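You operate a simulated robot arm through the tools that you are given. There is no shell and no other tool.

You run a simulated robot arm. Do the job below in one go: nothing can be reset, and whatever is moved stays where it is left.

Task
Set belt and brush speed from the ASH card, then start both.
Fine: switch them on and press START last; leave the other switches and knobs as they are.

It is judged by the outcome, as a careful person would: the job done as asked, and still so three seconds after it is handed in. It fails if anything else is knocked over, pushed out of place, dropped, spilled or broken.

Robot
A 7-joint arm with a two-finger parallel gripper, fixed in place. Base frame: the origin is on the floor under the middle of its stand, x ahead of it, y to its left, z up. Units: mm, degrees, N and s.
With the tool pointing down near the work surface it reaches from about 400 to 900 mm from the base axis. Its first joint turns from -143.0 to 143.0 degrees. Payload 3 kg.
Tool frame: the origin (TCP) lies between the finger pads and is the grasp point; the fingertips stand 30 mm ahead of it; z points along the fingers, y is the line along which they close. The gripper opens to 94 mm. The fingers are 28 mm wide and 10 mm thick; the gripper's body (50 by 96 mm) begins 55 mm behind the TCP.
Orientation is that of the tool frame in the base frame, as a unit quaternion [w, x, y, z]. With the fingers straight down and closing along the base's y, the tool's x points along the base's -x, its y along +y and its z along -z.

Tools
- The arm moves only by the tool servo_tool. Its argument "motion" is a list of rows, each a list of 3 entries, a list of its own where there are three numbers: the shift along the tool's x, y, z in units of 400 mm (1.0 is 400 mm), then the turn, a rotation vector about the tool's x, y, z in units of 45 degrees (1.0 is 45 degrees), then the gripper command, from -1 (fully open) to 1 (shut), values between in proportion. In form: [[[dx, dy, dz], [rx, ry, rz], gripper], ...]. A call has 1 to 20 rows; each row is the pose to reach, as a shift and turn from the pose commanded when the call began, along the tool's axes at that moment. A call with a number of a shift or a turn outside -1 to 1 is refused whole. Each row takes 0.2 s and may step no farther than 50 mm and 8.6 degrees from the row before; otherwise, or with a gripper value out of range, the whole call is refused. A pose out of reach is approached as far as the arm can. The call stops where the force on the tool passes 50 N (or 10 N more than at its start, if that is more) or the arm is blocked; 0.2 s more then pass. Each finger travels about 72 mm/s and halts on what it meets, pressing with about 28 N; the grip force reading is that of the motor and also rises with nothing between the fingers. The clock runs only during rows and for 0.2 s after the last one: add rows that repeat a pose to give the fingers time. The reply holds the time, the measured pose of the TCP, the force on the tool along the base axes, the opening and the grip force, in the units named above and with some noise, with the torque about the TCP (base axes, N m) and any sound that the robot's microphone picked up.
- Cameras (640 x 400 px; columns grow to the right, rows downward): "scene" is fixed at [221.3, 500.4, 1358]; the picture's right is [-0.02, -1.00, 0.00], its down [-0.79, 0.02, -0.62] and it looks along [0.62, -0.01, -0.79] (base axes); focal length 352 px, centre (320, 200). "wrist" rides on the gripper at [76, 14, -103] in the tool frame; the picture's right is [-0.18, 0.98, 0.00], its down [-0.75, -0.14, -0.64] and it looks along [-0.63, -0.12, 0.77] (tool axes); focal length 243 px, centre (320, 200). There is no depth. A picture from a camera that has moved, and an enlarged one, comes with that camera's place and axes in the base frame and with its lens.
- get_image(camera): a new picture of that camera. The clock stands still meanwhile.
- zoom(camera, box): a new picture of the part [left, top, right, bottom] of that camera's present view, enlarged. The clock stands still meanwhile.
- sign_off(): hands the job in; it is judged then, once.

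Nothing tells you positions but the pictures and the camera data. Unless the task says otherwise, let go and move clear before handing in.

The tools are called after ">>>" as name(argument=value, ...) on one line, values as JSON. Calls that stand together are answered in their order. servo_tool: Moves the arm, as the interface text tells. Its arguments: {"type":"object","properties":{"motion":{"type":"array","items":{"type":"array"}}},"required":["motion"]} The other tools are called the same way: get_image (camera) takes a picture; zoom (camera, box) takes an enlarged picture of a part of a camera's view; sign_off () hands the job in.

At the start:

```text
time: 0.0
tcp_pos: [555.4, 337.9, 980.3]
orientation: [0.0, 0.0, 1.0, 0.001]
force: [-0.5, -1.5, -0.1]
wrist_torque: [-0.02, 0.02, 0.01]
finger_gap: 94.0
gripper_force: 0.0
```

scene: 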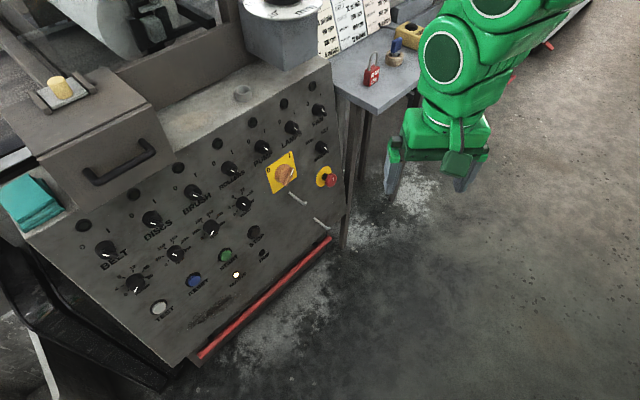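
wrist: 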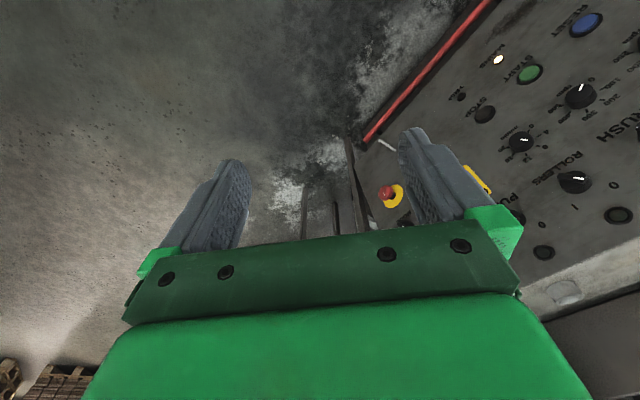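

I see a control panel on the left with rows of switches and knobs, and some cards standing at the top of the scene. I'll zoom in on the cards and the panel first.

>>> zoom(camera="scene", box=[300, 0, 430, 81])

>>> zoom(camera="scene", box=[70, 180, 230, 280])

>>> zoom(camera="scene", box=[180, 90, 350, 196])

>>> zoom(camera="scene", box=[100, 220, 300, 345])

```text
4.92 times, centred on (365, 40) of scene
camera zoom: at [221.3, 500.4, 1358.0], right [-0.02, -1.0, 0.0], down [-0.79, 0.02, -0.62], along [0.62, -0.01, -0.79], focal length 1730 px, centre (98, 985)
```

zoom: 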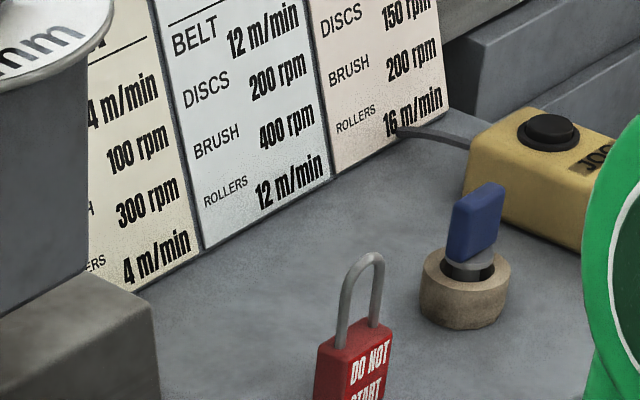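

```text
4.00 times, centred on (150, 230) of scene
camera zoom: at [221.3, 500.4, 1358.0], right [-0.02, -1.0, 0.0], down [-0.79, 0.02, -0.62], along [0.62, -0.01, -0.79], focal length 1406 px, centre (1000, 80)
```

zoom: 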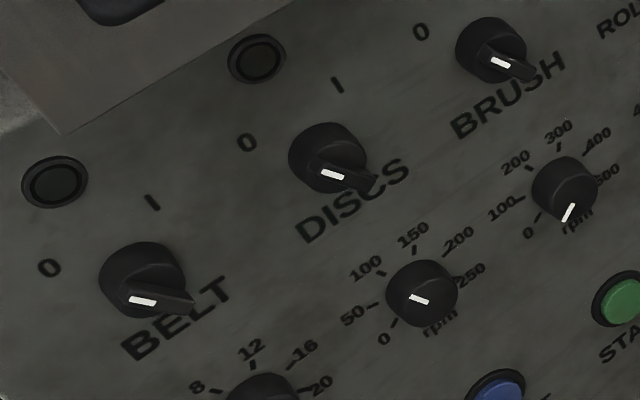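

```text
3.76 times, centred on (265, 143) of scene
camera zoom: at [221.3, 500.4, 1358.0], right [-0.02, -1.0, 0.0], down [-0.79, 0.02, -0.62], along [0.62, -0.01, -0.79], focal length 1323 px, centre (527, 415)
```

zoom: 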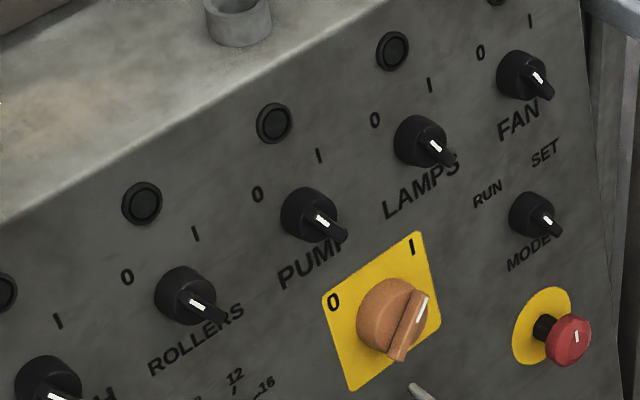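

```text
3.20 times, centred on (200, 282) of scene
camera zoom: at [221.3, 500.4, 1358.0], right [-0.02, -1.0, 0.0], down [-0.79, 0.02, -0.62], along [0.62, -0.01, -0.79], focal length 1125 px, centre (704, -64)
```

zoom: 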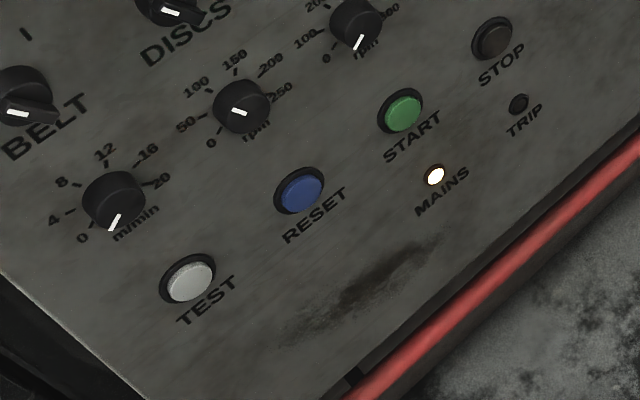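

The cards stand on the side table, but the tops with their names are outside the scene view. I'll pitch the tool up in free space so the wrist camera can see the cards, and then read the ASH one.

>>> servo_tool(motion=[[[0, 0, 0], [0, -0.17, 0], -1], [[0, 0, 0], [0, -0.34, 0], -1], [[0, 0, 0], [0, -0.51, 0], -1], [[0, 0, 0], [0, -0.68, 0], -1], [[0, 0, 0], [0, -0.85, 0], -1], [[0, 0, 0], [0, -1.0, 0], -1]])

>>> get_image(camera="wrist")

```text
time: 1.4
tcp_pos: [554.6, 337.7, 980.6]
orientation: [0.384, 0.0, 0.923, 0.001]
force: [-0.6, 0.0, -1.3]
wrist_torque: [0.02, 0.0, 0.01]
finger_gap: 93.9
gripper_force: 0.1
```

```text
taken
camera wrist: at [428.6, 350.6, 999.8], right [0.13, 0.98, 0.13], down [0.08, -0.14, 0.99], along [0.99, -0.12, -0.09], focal length 243 px, centre (320, 200)
```

wrist: 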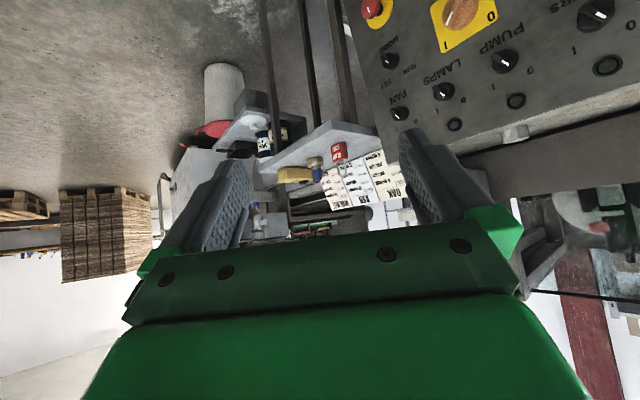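

The cards are now visible, upside down, between the fingers. I'll zoom in to read them.

>>> zoom(camera="wrist", box=[310, 145, 410, 208])

>>> zoom(camera="wrist", box=[340, 0, 640, 188])

```text
6.35 times, centred on (360, 176) of wrist
camera zoom: at [428.6, 350.6, 999.8], right [0.13, 0.98, 0.13], down [0.08, -0.14, 0.99], along [0.99, -0.12, -0.09], focal length 1540 px, centre (66, 349)
```

zoom: 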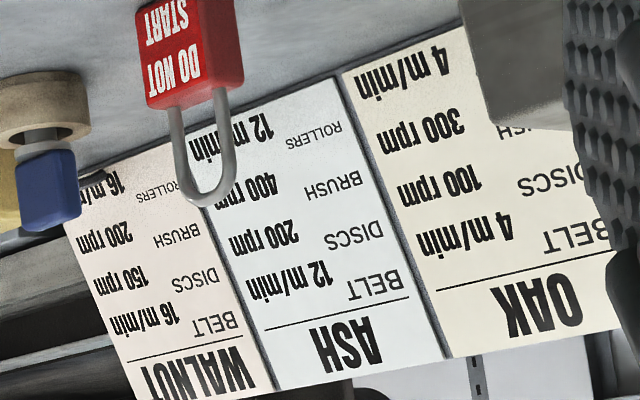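

```text
2.13 times, centred on (490, 94) of wrist
camera zoom: at [428.6, 350.6, 999.8], right [0.13, 0.98, 0.13], down [0.08, -0.14, 0.99], along [0.99, -0.12, -0.09], focal length 516 px, centre (-42, 426)
```

zoom: 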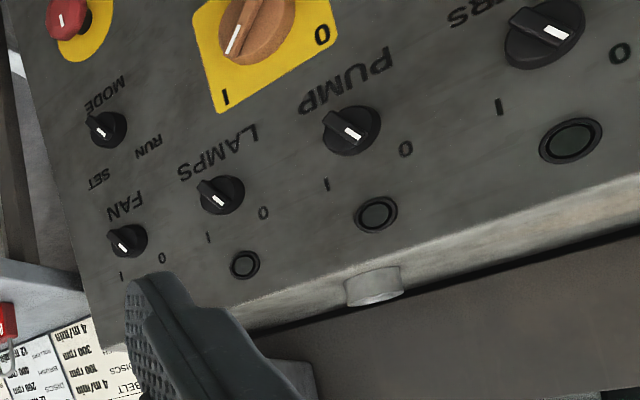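

The ASH card reads BELT 12 m/min and BRUSH 400 rpm; the discs and rollers values aren't needed for this job. The panel is nearly upright and faces the robot, so I'll move to a standoff square to it and look closely at the knobs.

>>> servo_tool(motion=[[[0.061, 0.07, 0.039], [-0.1135, -0.0806, -0.0639], -1], [[0.122, 0.14, 0.079], [-0.227, -0.161, -0.128], -1], [[0.183, 0.21, 0.118], [-0.3405, -0.242, -0.192], -1], [[0.2445, 0.2805, 0.1575], [-0.454, -0.3225, -0.2555], -1], [[0.306, 0.351, 0.197], [-0.5675, -0.403, -0.319], -1], [[0.367, 0.421, 0.236], [-0.681, -0.484, -0.383], -1], [[0.428, 0.491, 0.276], [-0.7945, -0.564, -0.447], -1], [[0.489, 0.561, 0.315], [-0.908, -0.645, -0.511], -1]])

>>> get_image(camera="wrist")

>>> get_image(camera="scene")

```text
time: 3.2
tcp_pos: [504.8, 562.5, 751.9]
orientation: [0.565, -0.309, 0.726, 0.242]
force: [0.7, 0.4, 0.4]
wrist_torque: [-0.03, 0.03, 0.02]
finger_gap: 93.9
gripper_force: 0.0
```

```text
taken
camera wrist: at [413.6, 485.9, 705.0], right [-0.68, 0.71, 0.18], down [-0.2, -0.42, 0.89], along [0.71, 0.57, 0.42], focal length 243 px, centre (320, 200)
```

wrist: 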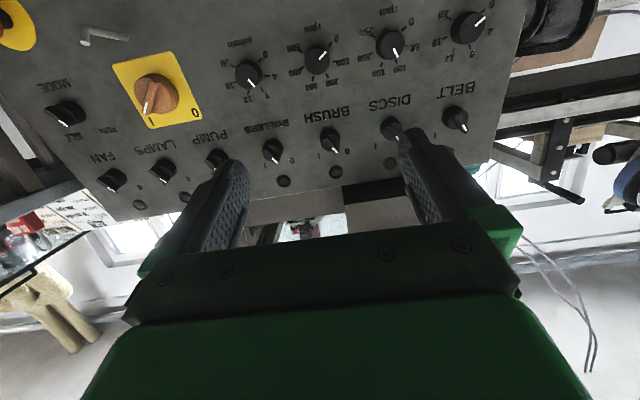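

```text
taken
```

scene: 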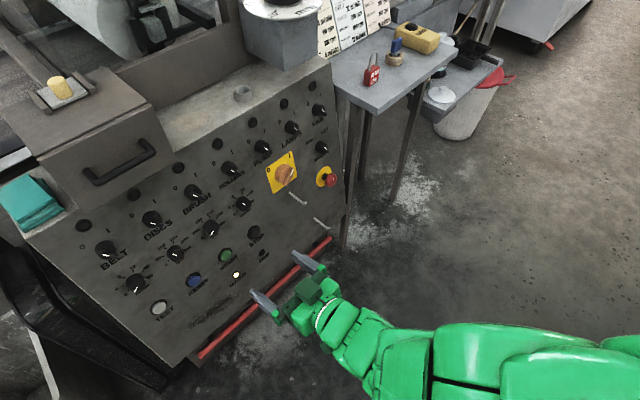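

I'm in front of the panel with the picture upside down. I'll zoom in on the dials and switches to read their present positions.

>>> zoom(camera="wrist", box=[360, 0, 520, 100])

>>> zoom(camera="wrist", box=[220, 10, 360, 98])

>>> zoom(camera="wrist", box=[230, 80, 490, 190])

```text
4.00 times, centred on (440, 50) of wrist
camera zoom: at [413.6, 485.9, 705.0], right [-0.68, 0.71, 0.18], down [-0.2, -0.42, 0.89], along [0.71, 0.57, 0.42], focal length 970 px, centre (-160, 800)
```

zoom: 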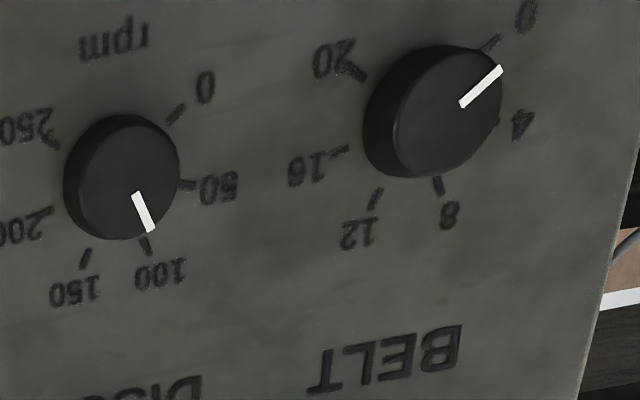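

```text
4.55 times, centred on (290, 54) of wrist
camera zoom: at [413.6, 485.9, 705.0], right [-0.68, 0.71, 0.18], down [-0.2, -0.42, 0.89], along [0.71, 0.57, 0.42], focal length 1103 px, centre (456, 864)
```

zoom: 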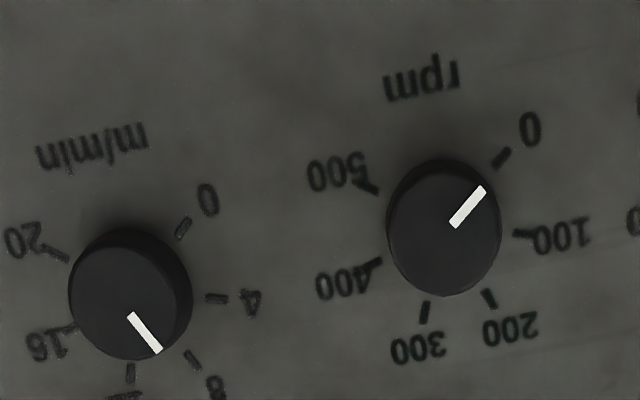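

```text
2.46 times, centred on (360, 135) of wrist
camera zoom: at [413.6, 485.9, 705.0], right [-0.68, 0.71, 0.18], down [-0.2, -0.42, 0.89], along [0.71, 0.57, 0.42], focal length 597 px, centre (222, 360)
```

zoom: 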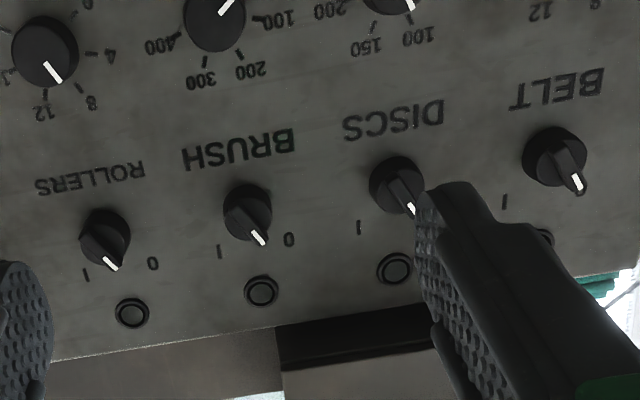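

All seven switches point at 0. The belt and brush speed knobs are both at 0, so the belt needs about 160° clockwise to 12 and the brush about 215° to 400. I'll test how far the wrist can roll in free space, which also gives me more views for triangulation.

>>> servo_tool(motion=[[[0, 0, 0], [0, 0, 0.18], -1], [[0, 0, 0], [0, 0, 0.36], -1], [[0, 0, 0], [0, 0, 0.54], -1], [[0, 0, 0], [0, 0, 0.72], -1], [[0, 0, 0], [0, 0, 0.9], -1], [[0, 0, 0], [0, 0, 1.0], -1]])

>>> servo_tool(motion=[[[0, 0, 0], [0, 0, 0.18], -1], [[0, 0, 0], [0, 0, 0.36], -1], [[0, 0, 0], [0, 0, 0.54], -1], [[0, 0, 0], [0, 0, 0.72], -1], [[0, 0, 0], [0, 0, 0.9], -1], [[0, 0, 0], [0, 0, 1.0], -1]])

>>> get_image(camera="wrist")

```text
time: 4.6
tcp_pos: [506.8, 562.3, 752.6]
orientation: [0.428, -0.008, 0.789, 0.441]
force: [0.0, 0.2, 0.3]
wrist_torque: [0.01, 0.0, 0.01]
finger_gap: 93.9
gripper_force: 0.0
```

```text
time: 6.0
tcp_pos: [504.4, 561.1, 752.7]
orientation: [0.227, 0.295, 0.732, 0.571]
force: [-1.0, 0.6, 0.8]
wrist_torque: [-0.01, -0.02, 0.03]
finger_gap: 94.3
gripper_force: 0.1
```

```text
taken
camera wrist: at [384.3, 544.4, 793.3], right [0.3, 0.04, 0.95], down [0.09, -1.0, 0.02], along [0.95, 0.08, -0.31], focal length 243 px, centre (320, 200)
```

wrist: 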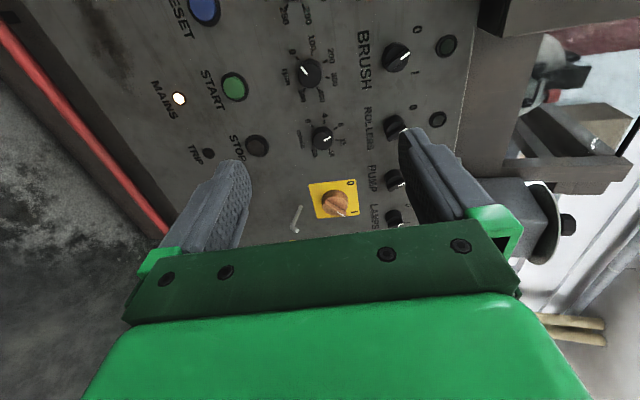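

The wrist rolls freely to +90°. I'll keep going toward +180° for an upright view, which also shows whether the range extends that far.

>>> servo_tool(motion=[[[0, 0, 0], [0, 0, 0.18], -1], [[0, 0, 0], [0, 0, 0.36], -1], [[0, 0, 0], [0, 0, 0.54], -1], [[0, 0, 0], [0, 0, 0.72], -1], [[0, 0, 0], [0, 0, 0.9], -1], [[0, 0, 0], [0, 0, 1.0], -1]])

>>> servo_tool(motion=[[[0, 0, 0], [0, 0, 0.18], -1], [[0, 0, 0], [0, 0, 0.36], -1], [[0, 0, 0], [0, 0, 0.54], -1], [[0, 0, 0], [0, 0, 0.72], -1], [[0, 0, 0], [0, 0, 0.9], -1], [[0, 0, 0], [0, 0, 1.0], -1]])

>>> get_image(camera="wrist")

```text
time: 7.4
tcp_pos: [505.6, 561.4, 752.3]
orientation: [-0.01, 0.553, 0.563, 0.614]
force: [0.1, -1.5, -0.2]
wrist_torque: [0.0, 0.01, 0.0]
finger_gap: 94.2
gripper_force: 0.1
```

```text
time: 8.8
tcp_pos: [506.0, 560.5, 752.9]
orientation: [-0.243, 0.726, 0.308, 0.564]
force: [-0.8, 0.4, 0.2]
wrist_torque: [0.01, 0.02, -0.01]
finger_gap: 93.5
gripper_force: 0.0
```

```text
taken
camera wrist: at [460.5, 492.6, 852.8], right [0.68, -0.71, -0.18], down [-0.66, -0.48, -0.57], along [0.32, 0.51, -0.8], focal length 243 px, centre (320, 200)
```

wrist: 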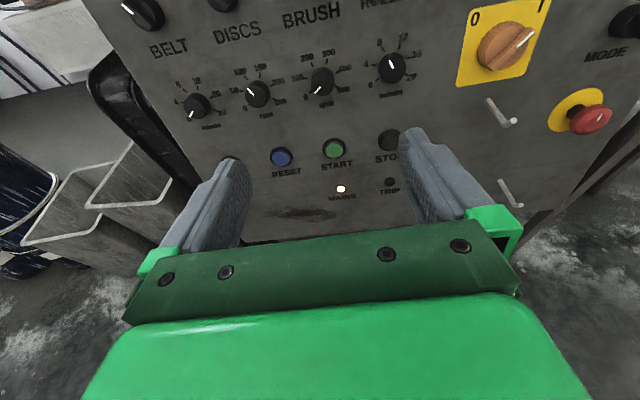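

The tool now has its x axis up and the picture is upright, so the wrist can roll at least 180°. I'll zoom in on the dials here to triangulate them precisely.

>>> zoom(camera="wrist", box=[160, 50, 320, 150])

>>> zoom(camera="wrist", box=[290, 50, 450, 150])

>>> zoom(camera="wrist", box=[240, 120, 420, 220])

>>> zoom(camera="wrist", box=[100, 0, 420, 80])

```text
4.00 times, centred on (240, 100) of wrist
camera zoom: at [460.5, 492.6, 852.8], right [0.68, -0.71, -0.18], down [-0.66, -0.48, -0.57], along [0.32, 0.51, -0.8], focal length 970 px, centre (640, 600)
```

zoom: 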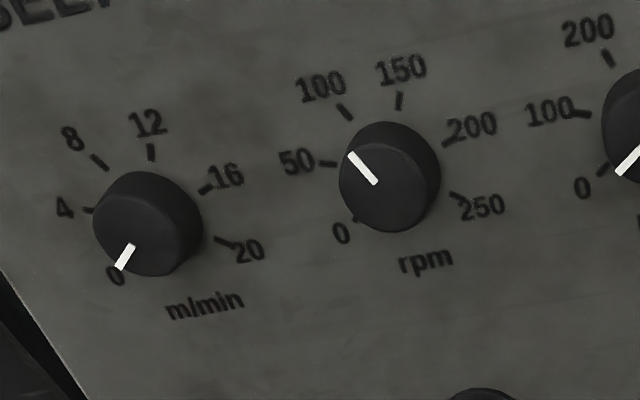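

```text
4.00 times, centred on (370, 100) of wrist
camera zoom: at [460.5, 492.6, 852.8], right [0.68, -0.71, -0.18], down [-0.66, -0.48, -0.57], along [0.32, 0.51, -0.8], focal length 970 px, centre (120, 600)
```

zoom: 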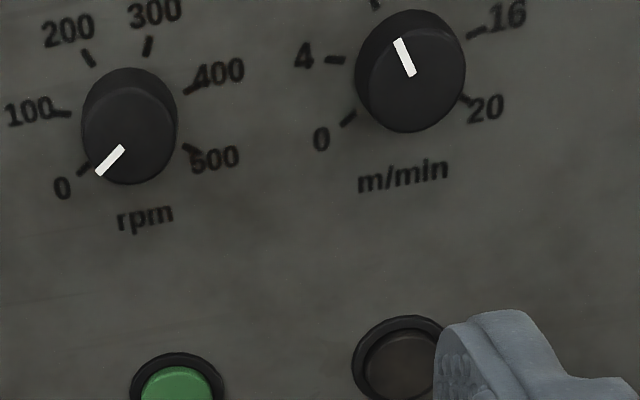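

```text
3.56 times, centred on (330, 170) of wrist
camera zoom: at [460.5, 492.6, 852.8], right [0.68, -0.71, -0.18], down [-0.66, -0.48, -0.57], along [0.32, 0.51, -0.8], focal length 863 px, centre (284, 307)
```

zoom: 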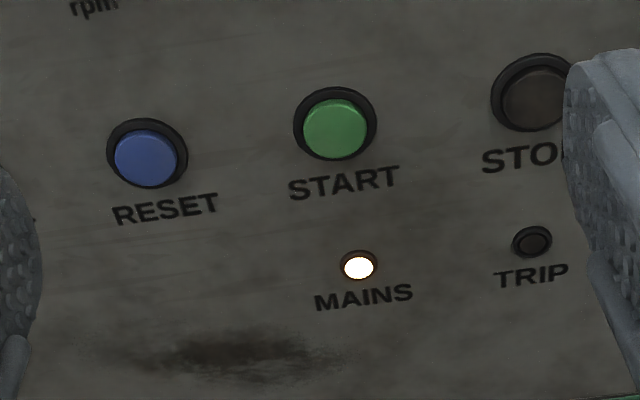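

```text
2.00 times, centred on (260, 40) of wrist
camera zoom: at [460.5, 492.6, 852.8], right [0.68, -0.71, -0.18], down [-0.66, -0.48, -0.57], along [0.32, 0.51, -0.8], focal length 485 px, centre (440, 520)
```

zoom: 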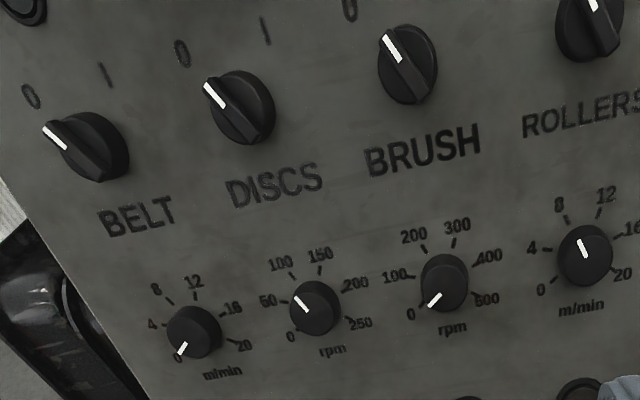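

Triangulation is consistent to about a millimetre. The panel plane is inclined about 8.5°, the brush dial centre is near (687.7, 749, 676.4) and the belt dial centre near (553, 886, 675.5). Before going in I'll check the panel's left edge, the black object there, the hood and the switch shapes.

>>> zoom(camera="wrist", box=[0, 0, 240, 150])

>>> zoom(camera="scene", box=[0, 100, 200, 380])

>>> zoom(camera="wrist", box=[260, 0, 350, 50])

```text
2.67 times, centred on (120, 75) of wrist
camera zoom: at [460.5, 492.6, 852.8], right [0.68, -0.71, -0.18], down [-0.66, -0.48, -0.57], along [0.32, 0.51, -0.8], focal length 647 px, centre (853, 533)
```

zoom: 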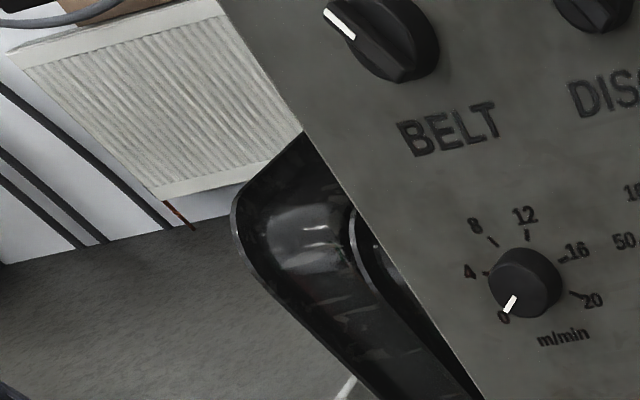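

```text
1.43 times, centred on (100, 240) of scene
camera zoom: at [221.3, 500.4, 1358.0], right [-0.02, -1.0, 0.0], down [-0.79, 0.02, -0.62], along [0.62, -0.01, -0.79], focal length 502 px, centre (634, 143)
```

zoom: 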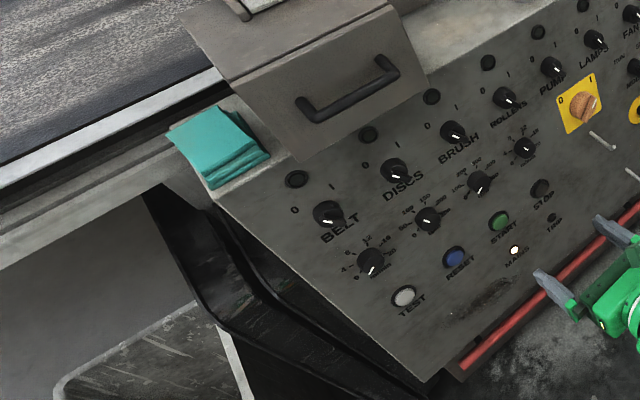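

```text
7.11 times, centred on (305, 25) of wrist
camera zoom: at [460.5, 492.6, 852.8], right [0.68, -0.71, -0.18], down [-0.66, -0.48, -0.57], along [0.32, 0.51, -0.8], focal length 1725 px, centre (427, 1444)
```

zoom: 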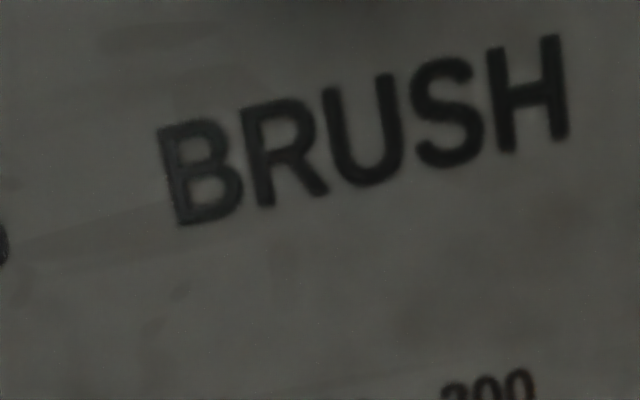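

The black frame sits behind the panel edge, and nothing sticks out in front of the panel. Next I square the tool to the panel and move to about 120 mm in front of the brush speed dial.

>>> servo_tool(motion=[[[-0.0134, -0.001, 0.0954], [-0.0101, 0.0314, 0], -1], [[-0.0269, -0.0019, 0.1908], [-0.0202, 0.0629, 0], -1], [[-0.0403, -0.0029, 0.2861], [-0.0304, 0.0943, 0], -1], [[-0.0538, -0.0038, 0.3815], [-0.0405, 0.1257, 0], -1], [[-0.0538, -0.0038, 0.3815], [-0.0405, 0.1257, 0], -1]])

>>> get_image(camera="wrist")

```text
time: 10.0
tcp_pos: [584.0, 627.5, 702.9]
orientation: [-0.247, 0.7, 0.288, 0.605]
force: [0.6, 0.7, 0.8]
wrist_torque: [0.02, -0.04, -0.02]
finger_gap: 94.1
gripper_force: 0.0
out of reach, approached as far as the arm can: row 4, 5
```

```text
taken
camera wrist: at [530.0, 552.6, 794.8], right [0.67, -0.72, -0.18], down [-0.63, -0.42, -0.65], along [0.39, 0.55, -0.74], focal length 243 px, centre (320, 200)
```

wrist: 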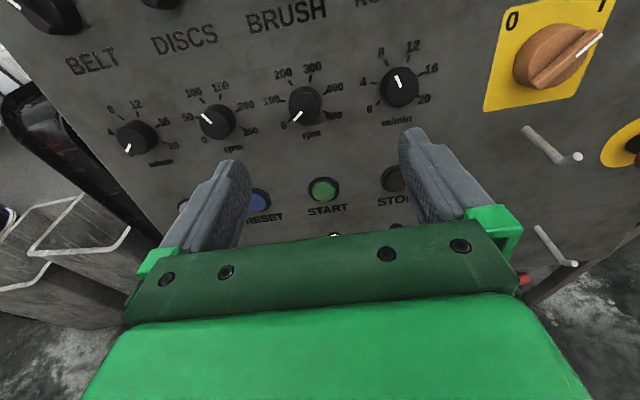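

The arm stopped about 45 mm short of that pose at this roll. I'll look at the arm's posture to see whether it's fully stretched or held up by a joint limit.

>>> get_image(camera="scene")

```text
taken
```

scene: 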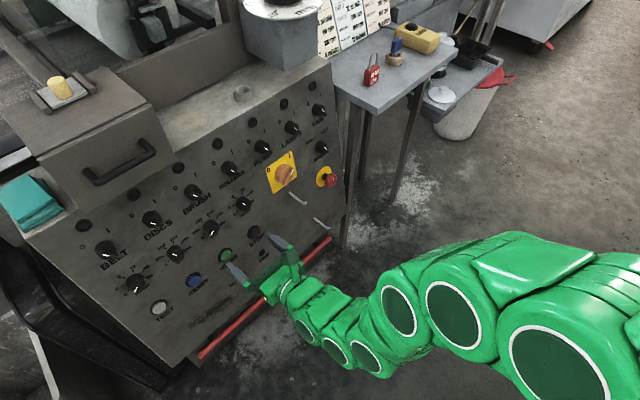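

The arm doesn't look straight, so a wrist joint limit at this roll is more likely. I'll back off a little and roll back by 90°, then test the reach again.

>>> servo_tool(motion=[[[0, 0, -0.12], [0, 0, 0], -1], [[0, 0, -0.12], [0, 0, -0.18], -1], [[0, 0, -0.12], [0, 0, -0.36], -1], [[0, 0, -0.12], [0, 0, -0.54], -1], [[0, 0, -0.12], [0, 0, -0.72], -1], [[0, 0, -0.12], [0, 0, -0.9], -1], [[0, 0, -0.12], [0, 0, -1.0], -1], [[0, 0, -0.12], [0, 0, -1.0], -1]])

>>> servo_tool(motion=[[[0, 0, 0], [0, 0, -0.18], -1], [[0, 0, 0], [0, 0, -0.36], -1], [[0, 0, 0], [0, 0, -0.54], -1], [[0, 0, 0], [0, 0, -0.72], -1], [[0, 0, 0], [0, 0, -0.9], -1], [[0, 0, 0], [0, 0, -1.0], -1], [[0, 0, 0], [0, 0, -1.0], -1]])

```text
time: 11.8
tcp_pos: [550.4, 593.1, 709.5]
orientation: [0.003, 0.536, 0.536, 0.652]
force: [-0.3, 0.3, 1.2]
wrist_torque: [0.0, -0.02, 0.05]
finger_gap: 94.1
gripper_force: 0.0
```

```text
time: 13.4
tcp_pos: [551.7, 592.6, 709.8]
orientation: [0.253, 0.291, 0.699, 0.602]
force: [0.6, 0.2, -0.3]
wrist_torque: [-0.01, -0.04, -0.02]
finger_gap: 93.9
gripper_force: 0.0
```

Rolled back to the middle of the range, the pose is accurate. I'll try advancing toward the brush dial axis at this roll.

>>> servo_tool(motion=[[[0.013, -0.0018, 0.083], [0, 0, 0], -1], [[0.026, -0.0037, 0.166], [0, 0, 0], -1], [[0.04, -0.0055, 0.25], [0, 0, 0], -1], [[0.04, -0.0055, 0.25], [0, 0, 0], -1]])

>>> get_image(camera="wrist")

>>> get_image(camera="scene")

```text
time: 14.4
tcp_pos: [609.1, 671.9, 693.0]
orientation: [0.254, 0.291, 0.699, 0.602]
force: [0.2, -0.5, 0.5]
wrist_torque: [0.02, -0.02, 0.0]
finger_gap: 93.9
gripper_force: 0.0
```

```text
taken
camera wrist: at [484.6, 657.1, 723.0], right [0.23, -0.03, 0.97], down [0.06, -1.0, -0.04], along [0.97, 0.07, -0.23], focal length 243 px, centre (320, 200)
```

wrist: 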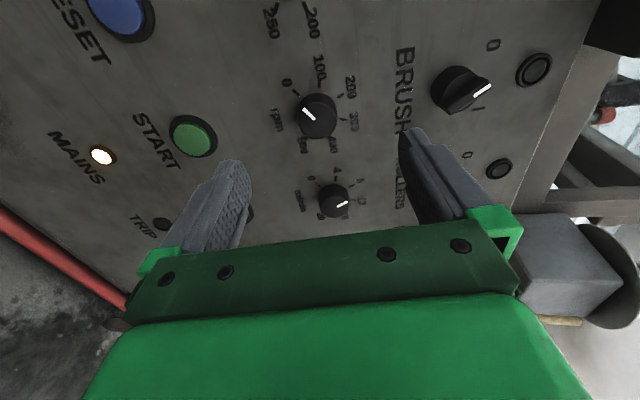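

```text
taken
```

scene: 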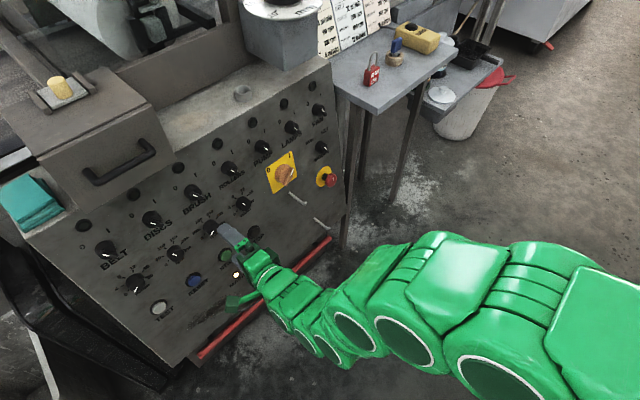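

The arm reaches at this roll and the TCP is on the brush dial's axis, 111 mm out. Next I'll roll further back, first to φ≈45° and then 0°, to find the reachable range here.

>>> servo_tool(motion=[[[0, 0, 0], [0, 0, -0.18], -1], [[0, 0, 0], [0, 0, -0.36], -1], [[0, 0, 0], [0, 0, -0.54], -1], [[0, 0, 0], [0, 0, -0.72], -1], [[0, 0, 0], [0, 0, -0.9], -1], [[0, 0, 0], [0, 0, -1.0], -1], [[0, 0, 0], [0, 0, -1.0], -1]])

>>> servo_tool(motion=[[[0, 0, 0], [0, 0, -0.18], -1], [[0, 0, 0], [0, 0, -0.36], -1], [[0, 0, 0], [0, 0, -0.54], -1], [[0, 0, 0], [0, 0, -0.72], -1], [[0, 0, 0], [0, 0, -0.9], -1], [[0, 0, 0], [0, 0, -1.0], -1], [[0, 0, 0], [0, 0, -1.0], -1]])

>>> servo_tool(motion=[[[0, 0, 0], [0, 0, -0.18], -1], [[0, 0, 0], [0, 0, -0.36], -1], [[0, 0, 0], [0, 0, -0.54], -1], [[0, 0, 0], [0, 0, -0.72], -1], [[0, 0, 0], [0, 0, -0.9], -1], [[0, 0, 0], [0, 0, -1.0], -1], [[0, 0, 0], [0, 0, -1.0], -1]])

>>> get_image(camera="wrist")

```text
time: 16.0
tcp_pos: [610.2, 674.3, 691.6]
orientation: [0.465, 0.002, 0.758, 0.458]
force: [-0.2, 0.4, 1.1]
wrist_torque: [0.0, -0.01, 0.02]
finger_gap: 94.1
gripper_force: 0.2
```

```text
time: 17.6
tcp_pos: [610.9, 673.4, 692.0]
orientation: [0.605, -0.288, 0.701, 0.245]
force: [0.4, -0.9, -0.1]
wrist_torque: [0.0, 0.03, 0.0]
finger_gap: 93.8
gripper_force: 0.0
```

```text
time: 19.2
tcp_pos: [610.3, 673.7, 691.9]
orientation: [0.653, -0.534, 0.537, -0.004]
force: [0.0, -0.1, 0.0]
wrist_torque: [-0.04, 0.04, -0.02]
finger_gap: 94.0
gripper_force: 0.1
```

```text
taken
camera wrist: at [561.8, 563.2, 645.5], right [-0.64, 0.53, -0.56], down [-0.69, -0.07, 0.72], along [0.34, 0.85, 0.41], focal length 243 px, centre (320, 200)
```

wrist: 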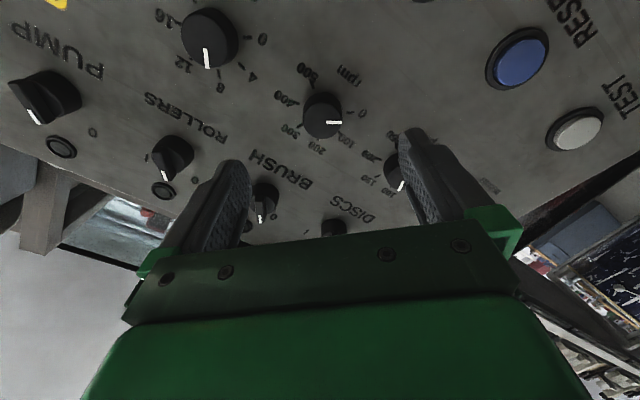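

Roll −45° also works here, and the TCP is still on the brush dial axis. I'll zoom in to compare the knob's real centre with my prediction of about (321, 122) for its face.

>>> zoom(camera="wrist", box=[272, 87, 368, 147])

>>> zoom(camera="wrist", box=[230, 160, 310, 240])

```text
6.67 times, centred on (320, 117) of wrist
camera zoom: at [561.8, 563.2, 645.5], right [-0.64, 0.53, -0.56], down [-0.69, -0.07, 0.72], along [0.34, 0.85, 0.41], focal length 1618 px, centre (320, 753)
```

zoom: 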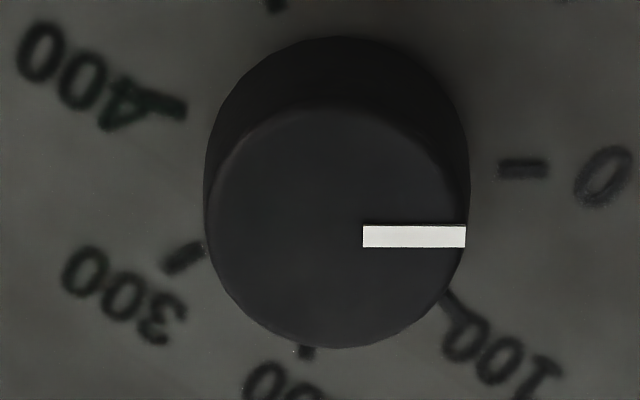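

```text
5.00 times, centred on (270, 200) of wrist
camera zoom: at [561.8, 563.2, 645.5], right [-0.64, 0.53, -0.56], down [-0.69, -0.07, 0.72], along [0.34, 0.85, 0.41], focal length 1213 px, centre (570, 200)
```

zoom: 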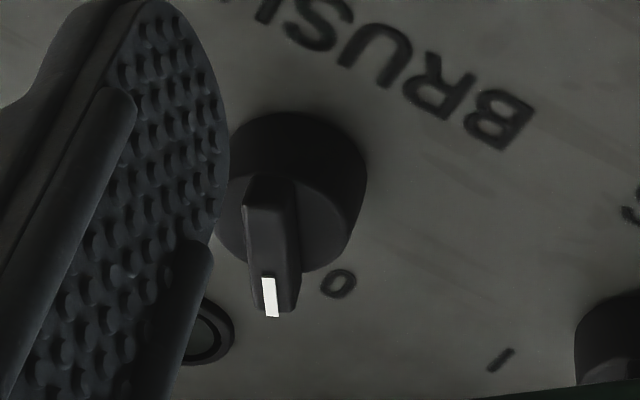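

The knob's face centre is about 1–2 mm off my axis. I'll make a small lateral correction and advance to where the fingertips are just short of the knob face, then look again.

>>> servo_tool(motion=[[[-0.0019, 0.0019, 0.06], [0, 0, 0], -0.5], [[-0.0038, 0.0038, 0.12], [0, 0, 0], -0.3], [[-0.0038, 0.0038, 0.12], [0, 0, 0], -0.3]])

>>> get_image(camera="wrist")

>>> zoom(camera="wrist", box=[240, 100, 400, 200])

```text
time: 20.0
tcp_pos: [642.0, 707.2, 684.4]
orientation: [0.653, -0.534, 0.537, -0.003]
force: [0.3, 0.6, 0.3]
wrist_torque: [-0.01, -0.01, -0.01]
finger_gap: 61.2
gripper_force: 0.0
```

```text
taken
camera wrist: at [593.9, 598.6, 637.9], right [-0.64, 0.53, -0.56], down [-0.69, -0.07, 0.72], along [0.34, 0.85, 0.41], focal length 243 px, centre (320, 200)
```

wrist: 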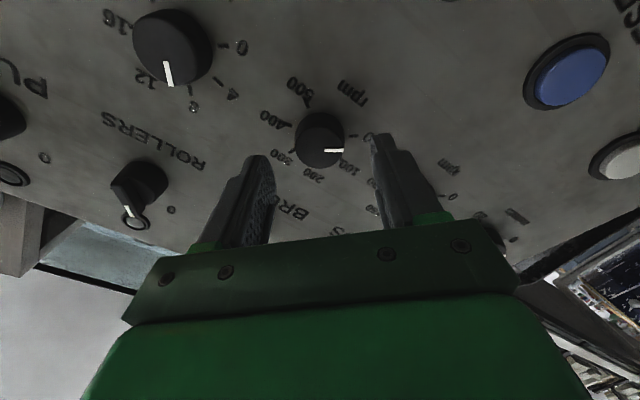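

```text
4.00 times, centred on (320, 150) of wrist
camera zoom: at [593.9, 598.6, 637.9], right [-0.64, 0.53, -0.56], down [-0.69, -0.07, 0.72], along [0.34, 0.85, 0.41], focal length 970 px, centre (320, 400)
```

zoom: 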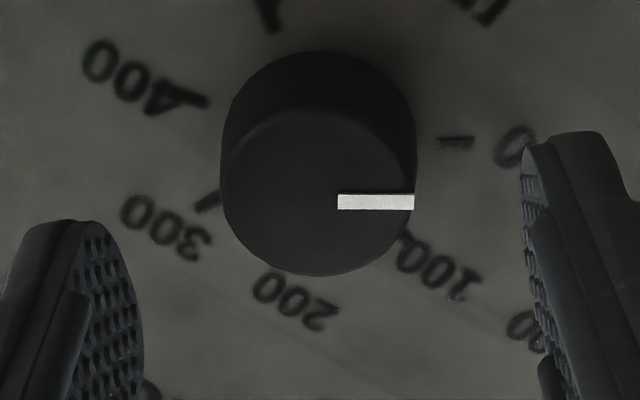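

The knob is centred between the fingers to within about 2 mm, and the fingertips are still just in front of it. I'll advance 22 mm so the pads straddle the knob while staying off the panel, then close gently and check the forces.

>>> servo_tool(motion=[[[0, 0, 0.0275], [0, 0, 0], -0.3], [[0, 0, 0.055], [0, 0, 0], -0.3], [[0, 0, 0.055], [0, 0, 0], -0.3]])

>>> servo_tool(motion=[[[0, 0, 0], [0, 0, 0], 0.2], [[0, 0, 0], [0, 0, 0], 0.5], [[0, 0, 0], [0, 0, 0], 0.7], [[0, 0, 0], [0, 0, 0], 1], [[0, 0, 0], [0, 0, 0], 1]])

>>> get_image(camera="wrist")

```text
time: 20.8
tcp_pos: [657.0, 722.4, 681.1]
orientation: [0.653, -0.534, 0.537, -0.003]
force: [0.7, 0.0, 0.1]
wrist_torque: [0.02, 0.01, 0.03]
finger_gap: 60.9
gripper_force: 0.2
```

```text
time: 22.0
tcp_pos: [657.1, 723.8, 682.3]
orientation: [0.652, -0.535, 0.537, -0.003]
force: [0.3, 2.4, -2.7]
wrist_torque: [-0.15, 0.2, 0.03]
finger_gap: 32.4
gripper_force: 44.9
```

```text
taken
camera wrist: at [608.6, 613.5, 635.1], right [-0.64, 0.53, -0.56], down [-0.69, -0.07, 0.72], along [0.34, 0.85, 0.41], focal length 243 px, centre (320, 200)
```

wrist: 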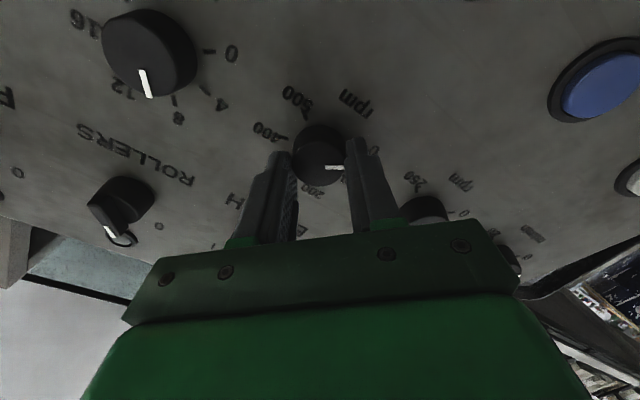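

The fingers hold the 32 mm brush knob with almost no side load. I'll turn it 45° clockwise and check forces and torque.

>>> servo_tool(motion=[[[0, 0, 0], [0, 0, 0.17], 1], [[0, 0, 0], [0, 0, 0.34], 1], [[0, 0, 0], [0, 0, 0.5], 1], [[0, 0, 0], [0, 0, 0.67], 1], [[0, 0, 0], [0, 0, 0.84], 1], [[0, 0, 0], [0, 0, 1.0], 1], [[0, 0, 0], [0, 0, 1.0], 1]])

>>> get_image(camera="wrist")

```text
time: 23.6
tcp_pos: [657.6, 722.6, 682.4]
orientation: [0.605, -0.287, 0.701, 0.246]
force: [-10.4, -29.2, 10.7]
wrist_torque: [-0.52, 0.37, -0.46]
finger_gap: 32.6
gripper_force: 44.8
```

```text
taken
camera wrist: at [568.0, 653.2, 623.3], right [-0.67, 0.72, 0.18], down [-0.28, -0.47, 0.84], along [0.69, 0.51, 0.51], focal length 243 px, centre (320, 200)
```

wrist: 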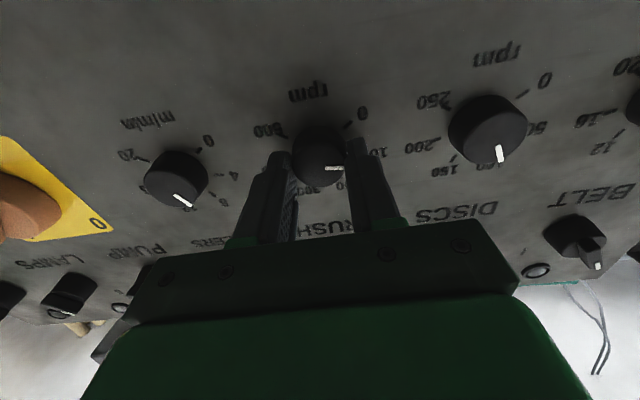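

The knob turns with the fingers and has moved about 45° from 0, but some side and axial load has built up because my axis is 1–2 mm off. I'll release, recentre slightly and grip again.

>>> servo_tool(motion=[[[0, 0, 0], [0, 0, 0], 0], [[0, 0, 0], [0, 0, 0], 0], [[0.0033, -0.0033, -0.0025], [0, 0, 0], 0], [[0.0033, -0.0033, -0.0025], [0, 0, 0], 0]])

>>> zoom(camera="wrist", box=[240, 80, 400, 200])

```text
time: 24.6
tcp_pos: [657.5, 721.7, 680.6]
orientation: [0.604, -0.288, 0.701, 0.246]
force: [-0.4, -0.2, 0.6]
wrist_torque: [-0.01, 0.01, 0.0]
finger_gap: 47.1
gripper_force: 0.1
```

```text
3.33 times, centred on (320, 140) of wrist
camera zoom: at [567.6, 652.2, 621.7], right [-0.67, 0.72, 0.18], down [-0.28, -0.47, 0.84], along [0.69, 0.51, 0.51], focal length 809 px, centre (320, 400)
```

zoom: 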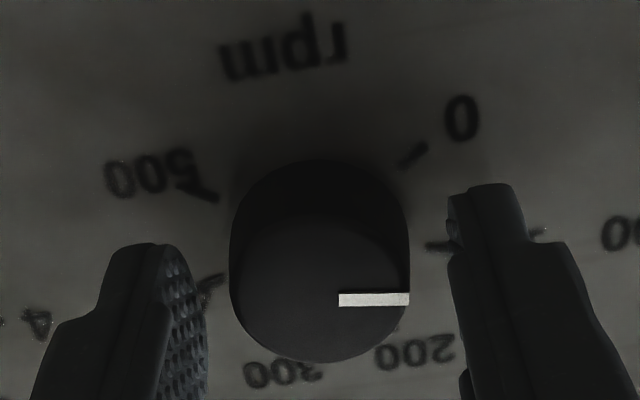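

The fingers are well centred on the knob now. I'll grip again and turn another 45°.

>>> servo_tool(motion=[[[0, 0, 0], [0, 0, 0], 0.5], [[0, 0, 0], [0, 0, 0], 1], [[0, 0, 0], [0, 0, 0], 1], [[0, 0, 0], [0, 0, 0.17], 1], [[0, 0, 0], [0, 0, 0.34], 1], [[0, 0, 0], [0, 0, 0.5], 1], [[0, 0, 0], [0, 0, 0.67], 1], [[0, 0, 0], [0, 0, 0.84], 1], [[0, 0, 0], [0, 0, 1.0], 1], [[0, 0, 0], [0, 0, 1.0], 1]])

>>> get_image(camera="wrist")

```text
time: 26.8
tcp_pos: [657.6, 720.3, 680.6]
orientation: [0.463, 0.002, 0.758, 0.459]
force: [4.8, 1.4, 4.2]
wrist_torque: [-0.11, 0.15, 0.2]
finger_gap: 32.3
gripper_force: 45.5
```

```text
taken
camera wrist: at [536.2, 690.7, 653.6], right [-0.31, 0.49, 0.81], down [0.04, -0.85, 0.52], along [0.95, 0.19, 0.25], focal length 243 px, centre (320, 200)
```

wrist: 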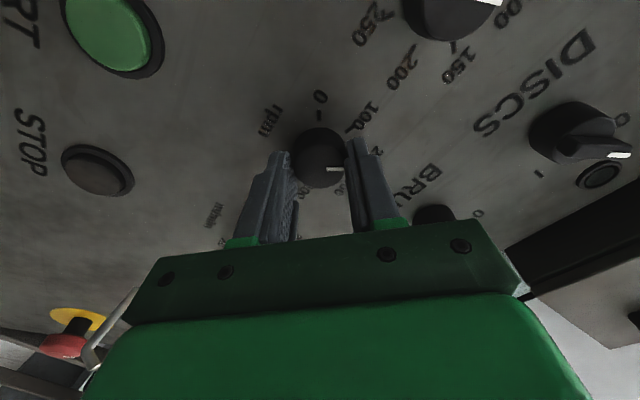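

The load is very small now, so the centring is good. I'll continue another 45°.

>>> servo_tool(motion=[[[0, 0, 0], [0, 0, 0.17], 1], [[0, 0, 0], [0, 0, 0.34], 1], [[0, 0, 0], [0, 0, 0.5], 1], [[0, 0, 0], [0, 0, 0.67], 1], [[0, 0, 0], [0, 0, 0.84], 1], [[0, 0, 0], [0, 0, 1.0], 1], [[0, 0, 0], [0, 0, 1.0], 1]])

>>> get_image(camera="wrist")

```text
time: 28.4
tcp_pos: [658.5, 721.7, 679.5]
orientation: [0.252, 0.292, 0.7, 0.601]
force: [-0.4, -9.9, -8.7]
wrist_torque: [-0.3, 0.24, -0.19]
finger_gap: 32.7
gripper_force: 44.8
```

```text
taken
camera wrist: at [533.6, 705.1, 710.8], right [0.23, -0.03, 0.97], down [0.06, -1.0, -0.04], along [0.97, 0.07, -0.23], focal length 243 px, centre (320, 200)
```

wrist: 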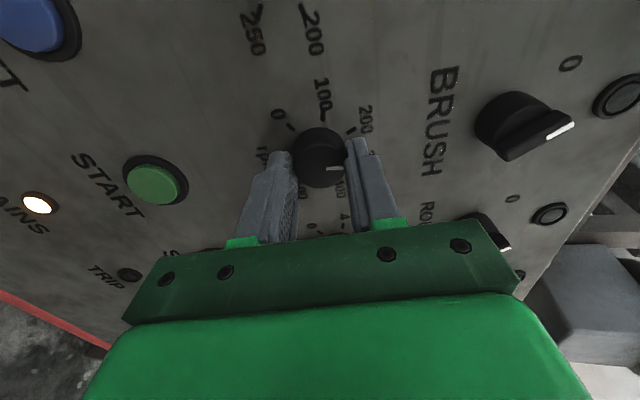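

The pointer is now straight up, between 200 and 300. I'll release, roll back 90° with the fingers open around the knob, and then grip again for the remaining 81° or so.

>>> servo_tool(motion=[[[0, 0, 0], [0, 0, 0], 0], [[0, 0, 0], [0, 0, 0], 0], [[-0.0008, -0.002, 0], [0, 0, 0], 0], [[-0.0008, -0.002, 0], [0, 0, -0.17], 0], [[-0.0008, -0.002, 0], [0, 0, -0.34], 0], [[-0.0008, -0.002, 0], [0, 0, -0.5], 0], [[-0.0008, -0.002, 0], [0, 0, -0.67], 0], [[-0.0008, -0.002, 0], [0, 0, -0.84], 0], [[-0.0008, -0.002, 0], [0, 0, -1.0], 0]])

>>> servo_tool(motion=[[[0, 0, 0], [0, 0, -0.17], 0], [[0, 0, 0], [0, 0, -0.34], 0], [[0, 0, 0], [0, 0, -0.5], 0], [[0, 0, 0], [0, 0, -0.67], 0], [[0, 0, 0], [0, 0, -0.84], 0], [[0, 0, 0], [0, 0, -1.0], 0], [[0, 0, 0], [0, 0, -1.0], 0]])

>>> zoom(camera="wrist", box=[240, 80, 400, 200])

```text
time: 30.4
tcp_pos: [657.8, 721.0, 679.8]
orientation: [0.465, 0.002, 0.757, 0.458]
force: [0.1, -0.8, -0.7]
wrist_torque: [-0.01, 0.01, -0.03]
finger_gap: 47.3
gripper_force: 0.1
```

```text
time: 32.0
tcp_pos: [657.2, 722.1, 680.5]
orientation: [0.605, -0.288, 0.7, 0.246]
force: [0.4, 0.0, -0.2]
wrist_torque: [0.02, 0.03, -0.02]
finger_gap: 47.1
gripper_force: 0.0
```

```text
3.33 times, centred on (320, 140) of wrist
camera zoom: at [567.4, 651.5, 620.8], right [-0.67, 0.72, 0.18], down [-0.28, -0.47, 0.84], along [0.69, 0.52, 0.51], focal length 809 px, centre (320, 400)
```

zoom: 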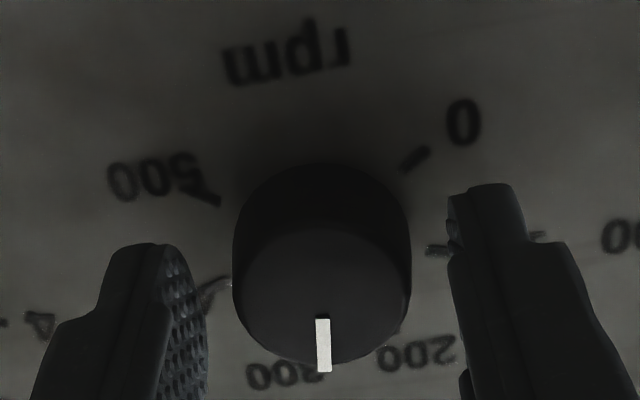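

From the tick geometry, the dial actually spans about ±125° in 50° steps. The pointer, measured at +10°, therefore needs another 65° to reach the 400 mark at +75°. I'll grip and turn that much.

>>> servo_tool(motion=[[[0, 0, 0], [0, 0, 0], 0.5], [[0, 0, 0], [0, 0, 0], 1], [[0, 0, 0], [0, 0, 0], 1], [[0, 0, 0], [0, 0, 0.17], 1], [[0, 0, 0], [0, 0, 0.34], 1], [[0, 0, 0], [0, 0, 0.5], 1], [[0, 0, 0], [0, 0, 0.67], 1], [[0, 0, 0], [0, 0, 0.84], 1], [[0, 0, 0], [0, 0, 1.0], 1], [[0, 0, 0], [0, 0, 1.0], 1]])

>>> servo_tool(motion=[[[0, 0, 0], [0, 0, 0.15], 1], [[0, 0, 0], [0, 0, 0.3], 1], [[0, 0, 0], [0, 0, 0.444], 1], [[0, 0, 0], [0, 0, 0.444], 1]])

>>> zoom(camera="wrist", box=[240, 80, 400, 200])

```text
time: 34.2
tcp_pos: [657.3, 722.3, 680.1]
orientation: [0.464, 0.001, 0.757, 0.46]
force: [-21.9, -7.3, 5.4]
wrist_torque: [0.29, -0.33, 0.02]
finger_gap: 32.1
gripper_force: 44.7
```

```text
time: 35.2
tcp_pos: [658.0, 721.0, 679.8]
orientation: [0.376, 0.133, 0.746, 0.533]
force: [-21.8, -6.8, 6.8]
wrist_torque: [0.08, 0.04, 0.49]
finger_gap: 31.7
gripper_force: 44.9
```

```text
3.33 times, centred on (320, 140) of wrist
camera zoom: at [530.5, 701.0, 677.3], right [-0.07, 0.28, 0.96], down [0.09, -0.95, 0.29], along [0.99, 0.11, 0.05], focal length 809 px, centre (320, 400)
```

zoom: 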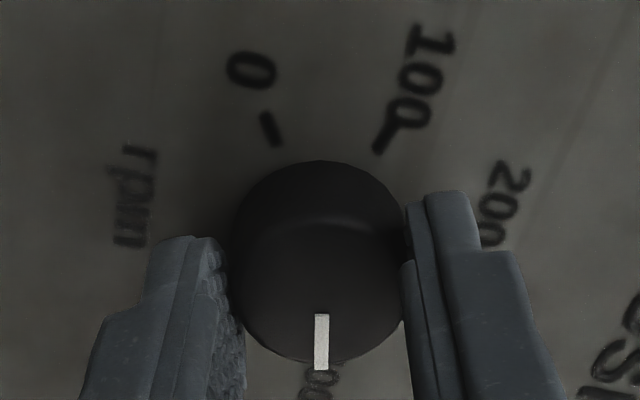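

The pointer appears to point at 400. I'll release, back straight off, and verify from a clear view.

>>> servo_tool(motion=[[[0, 0, 0], [0, 0, 0], 0], [[0, 0, 0], [0, 0, 0], 0], [[0, 0, 0], [0, 0, 0], -0.3], [[0, 0, -0.05], [0, 0, 0], -0.3], [[0, 0, -0.125], [0, 0, 0], -0.3], [[0, 0, -0.2], [0, 0, 0], -0.3], [[0, 0, -0.2], [0, 0, 0], -0.3]])

>>> get_image(camera="wrist")

>>> zoom(camera="wrist", box=[260, 70, 380, 170])

>>> zoom(camera="scene", box=[180, 200, 250, 250])

```text
time: 36.8
tcp_pos: [601.2, 664.7, 690.1]
orientation: [0.378, 0.133, 0.746, 0.532]
force: [0.2, -0.3, -0.7]
wrist_torque: [-0.01, 0.03, 0.02]
finger_gap: 61.0
gripper_force: 0.0
```

```text
taken
camera wrist: at [474.0, 645.0, 688.4], right [-0.07, 0.28, 0.96], down [0.09, -0.95, 0.29], along [0.99, 0.11, 0.05], focal length 243 px, centre (320, 200)
```

wrist: 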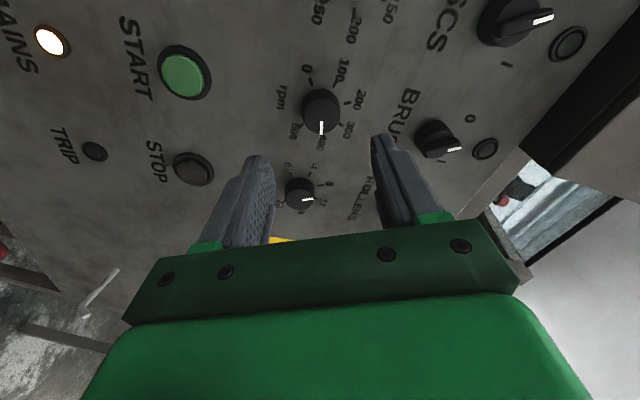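

```text
4.00 times, centred on (320, 120) of wrist
camera zoom: at [474.0, 645.0, 688.4], right [-0.07, 0.28, 0.96], down [0.09, -0.95, 0.29], along [0.99, 0.11, 0.05], focal length 970 px, centre (320, 520)
```

zoom: 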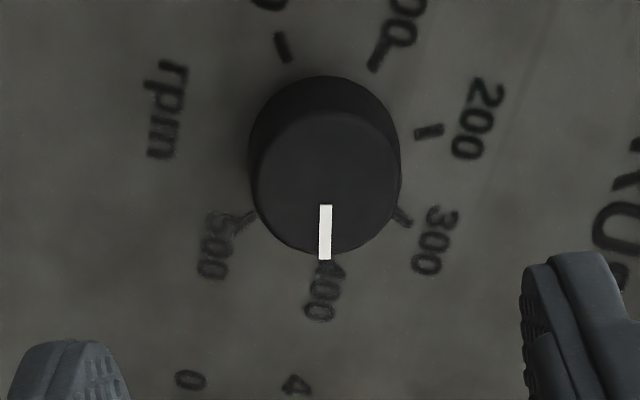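

```text
8.00 times, centred on (215, 225) of scene
camera zoom: at [221.3, 500.4, 1358.0], right [-0.02, -1.0, 0.0], down [-0.79, 0.02, -0.62], along [0.62, -0.01, -0.79], focal length 2812 px, centre (1160, 0)
```

zoom: 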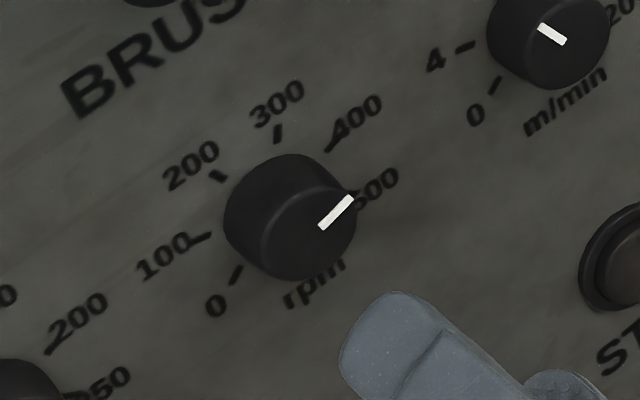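

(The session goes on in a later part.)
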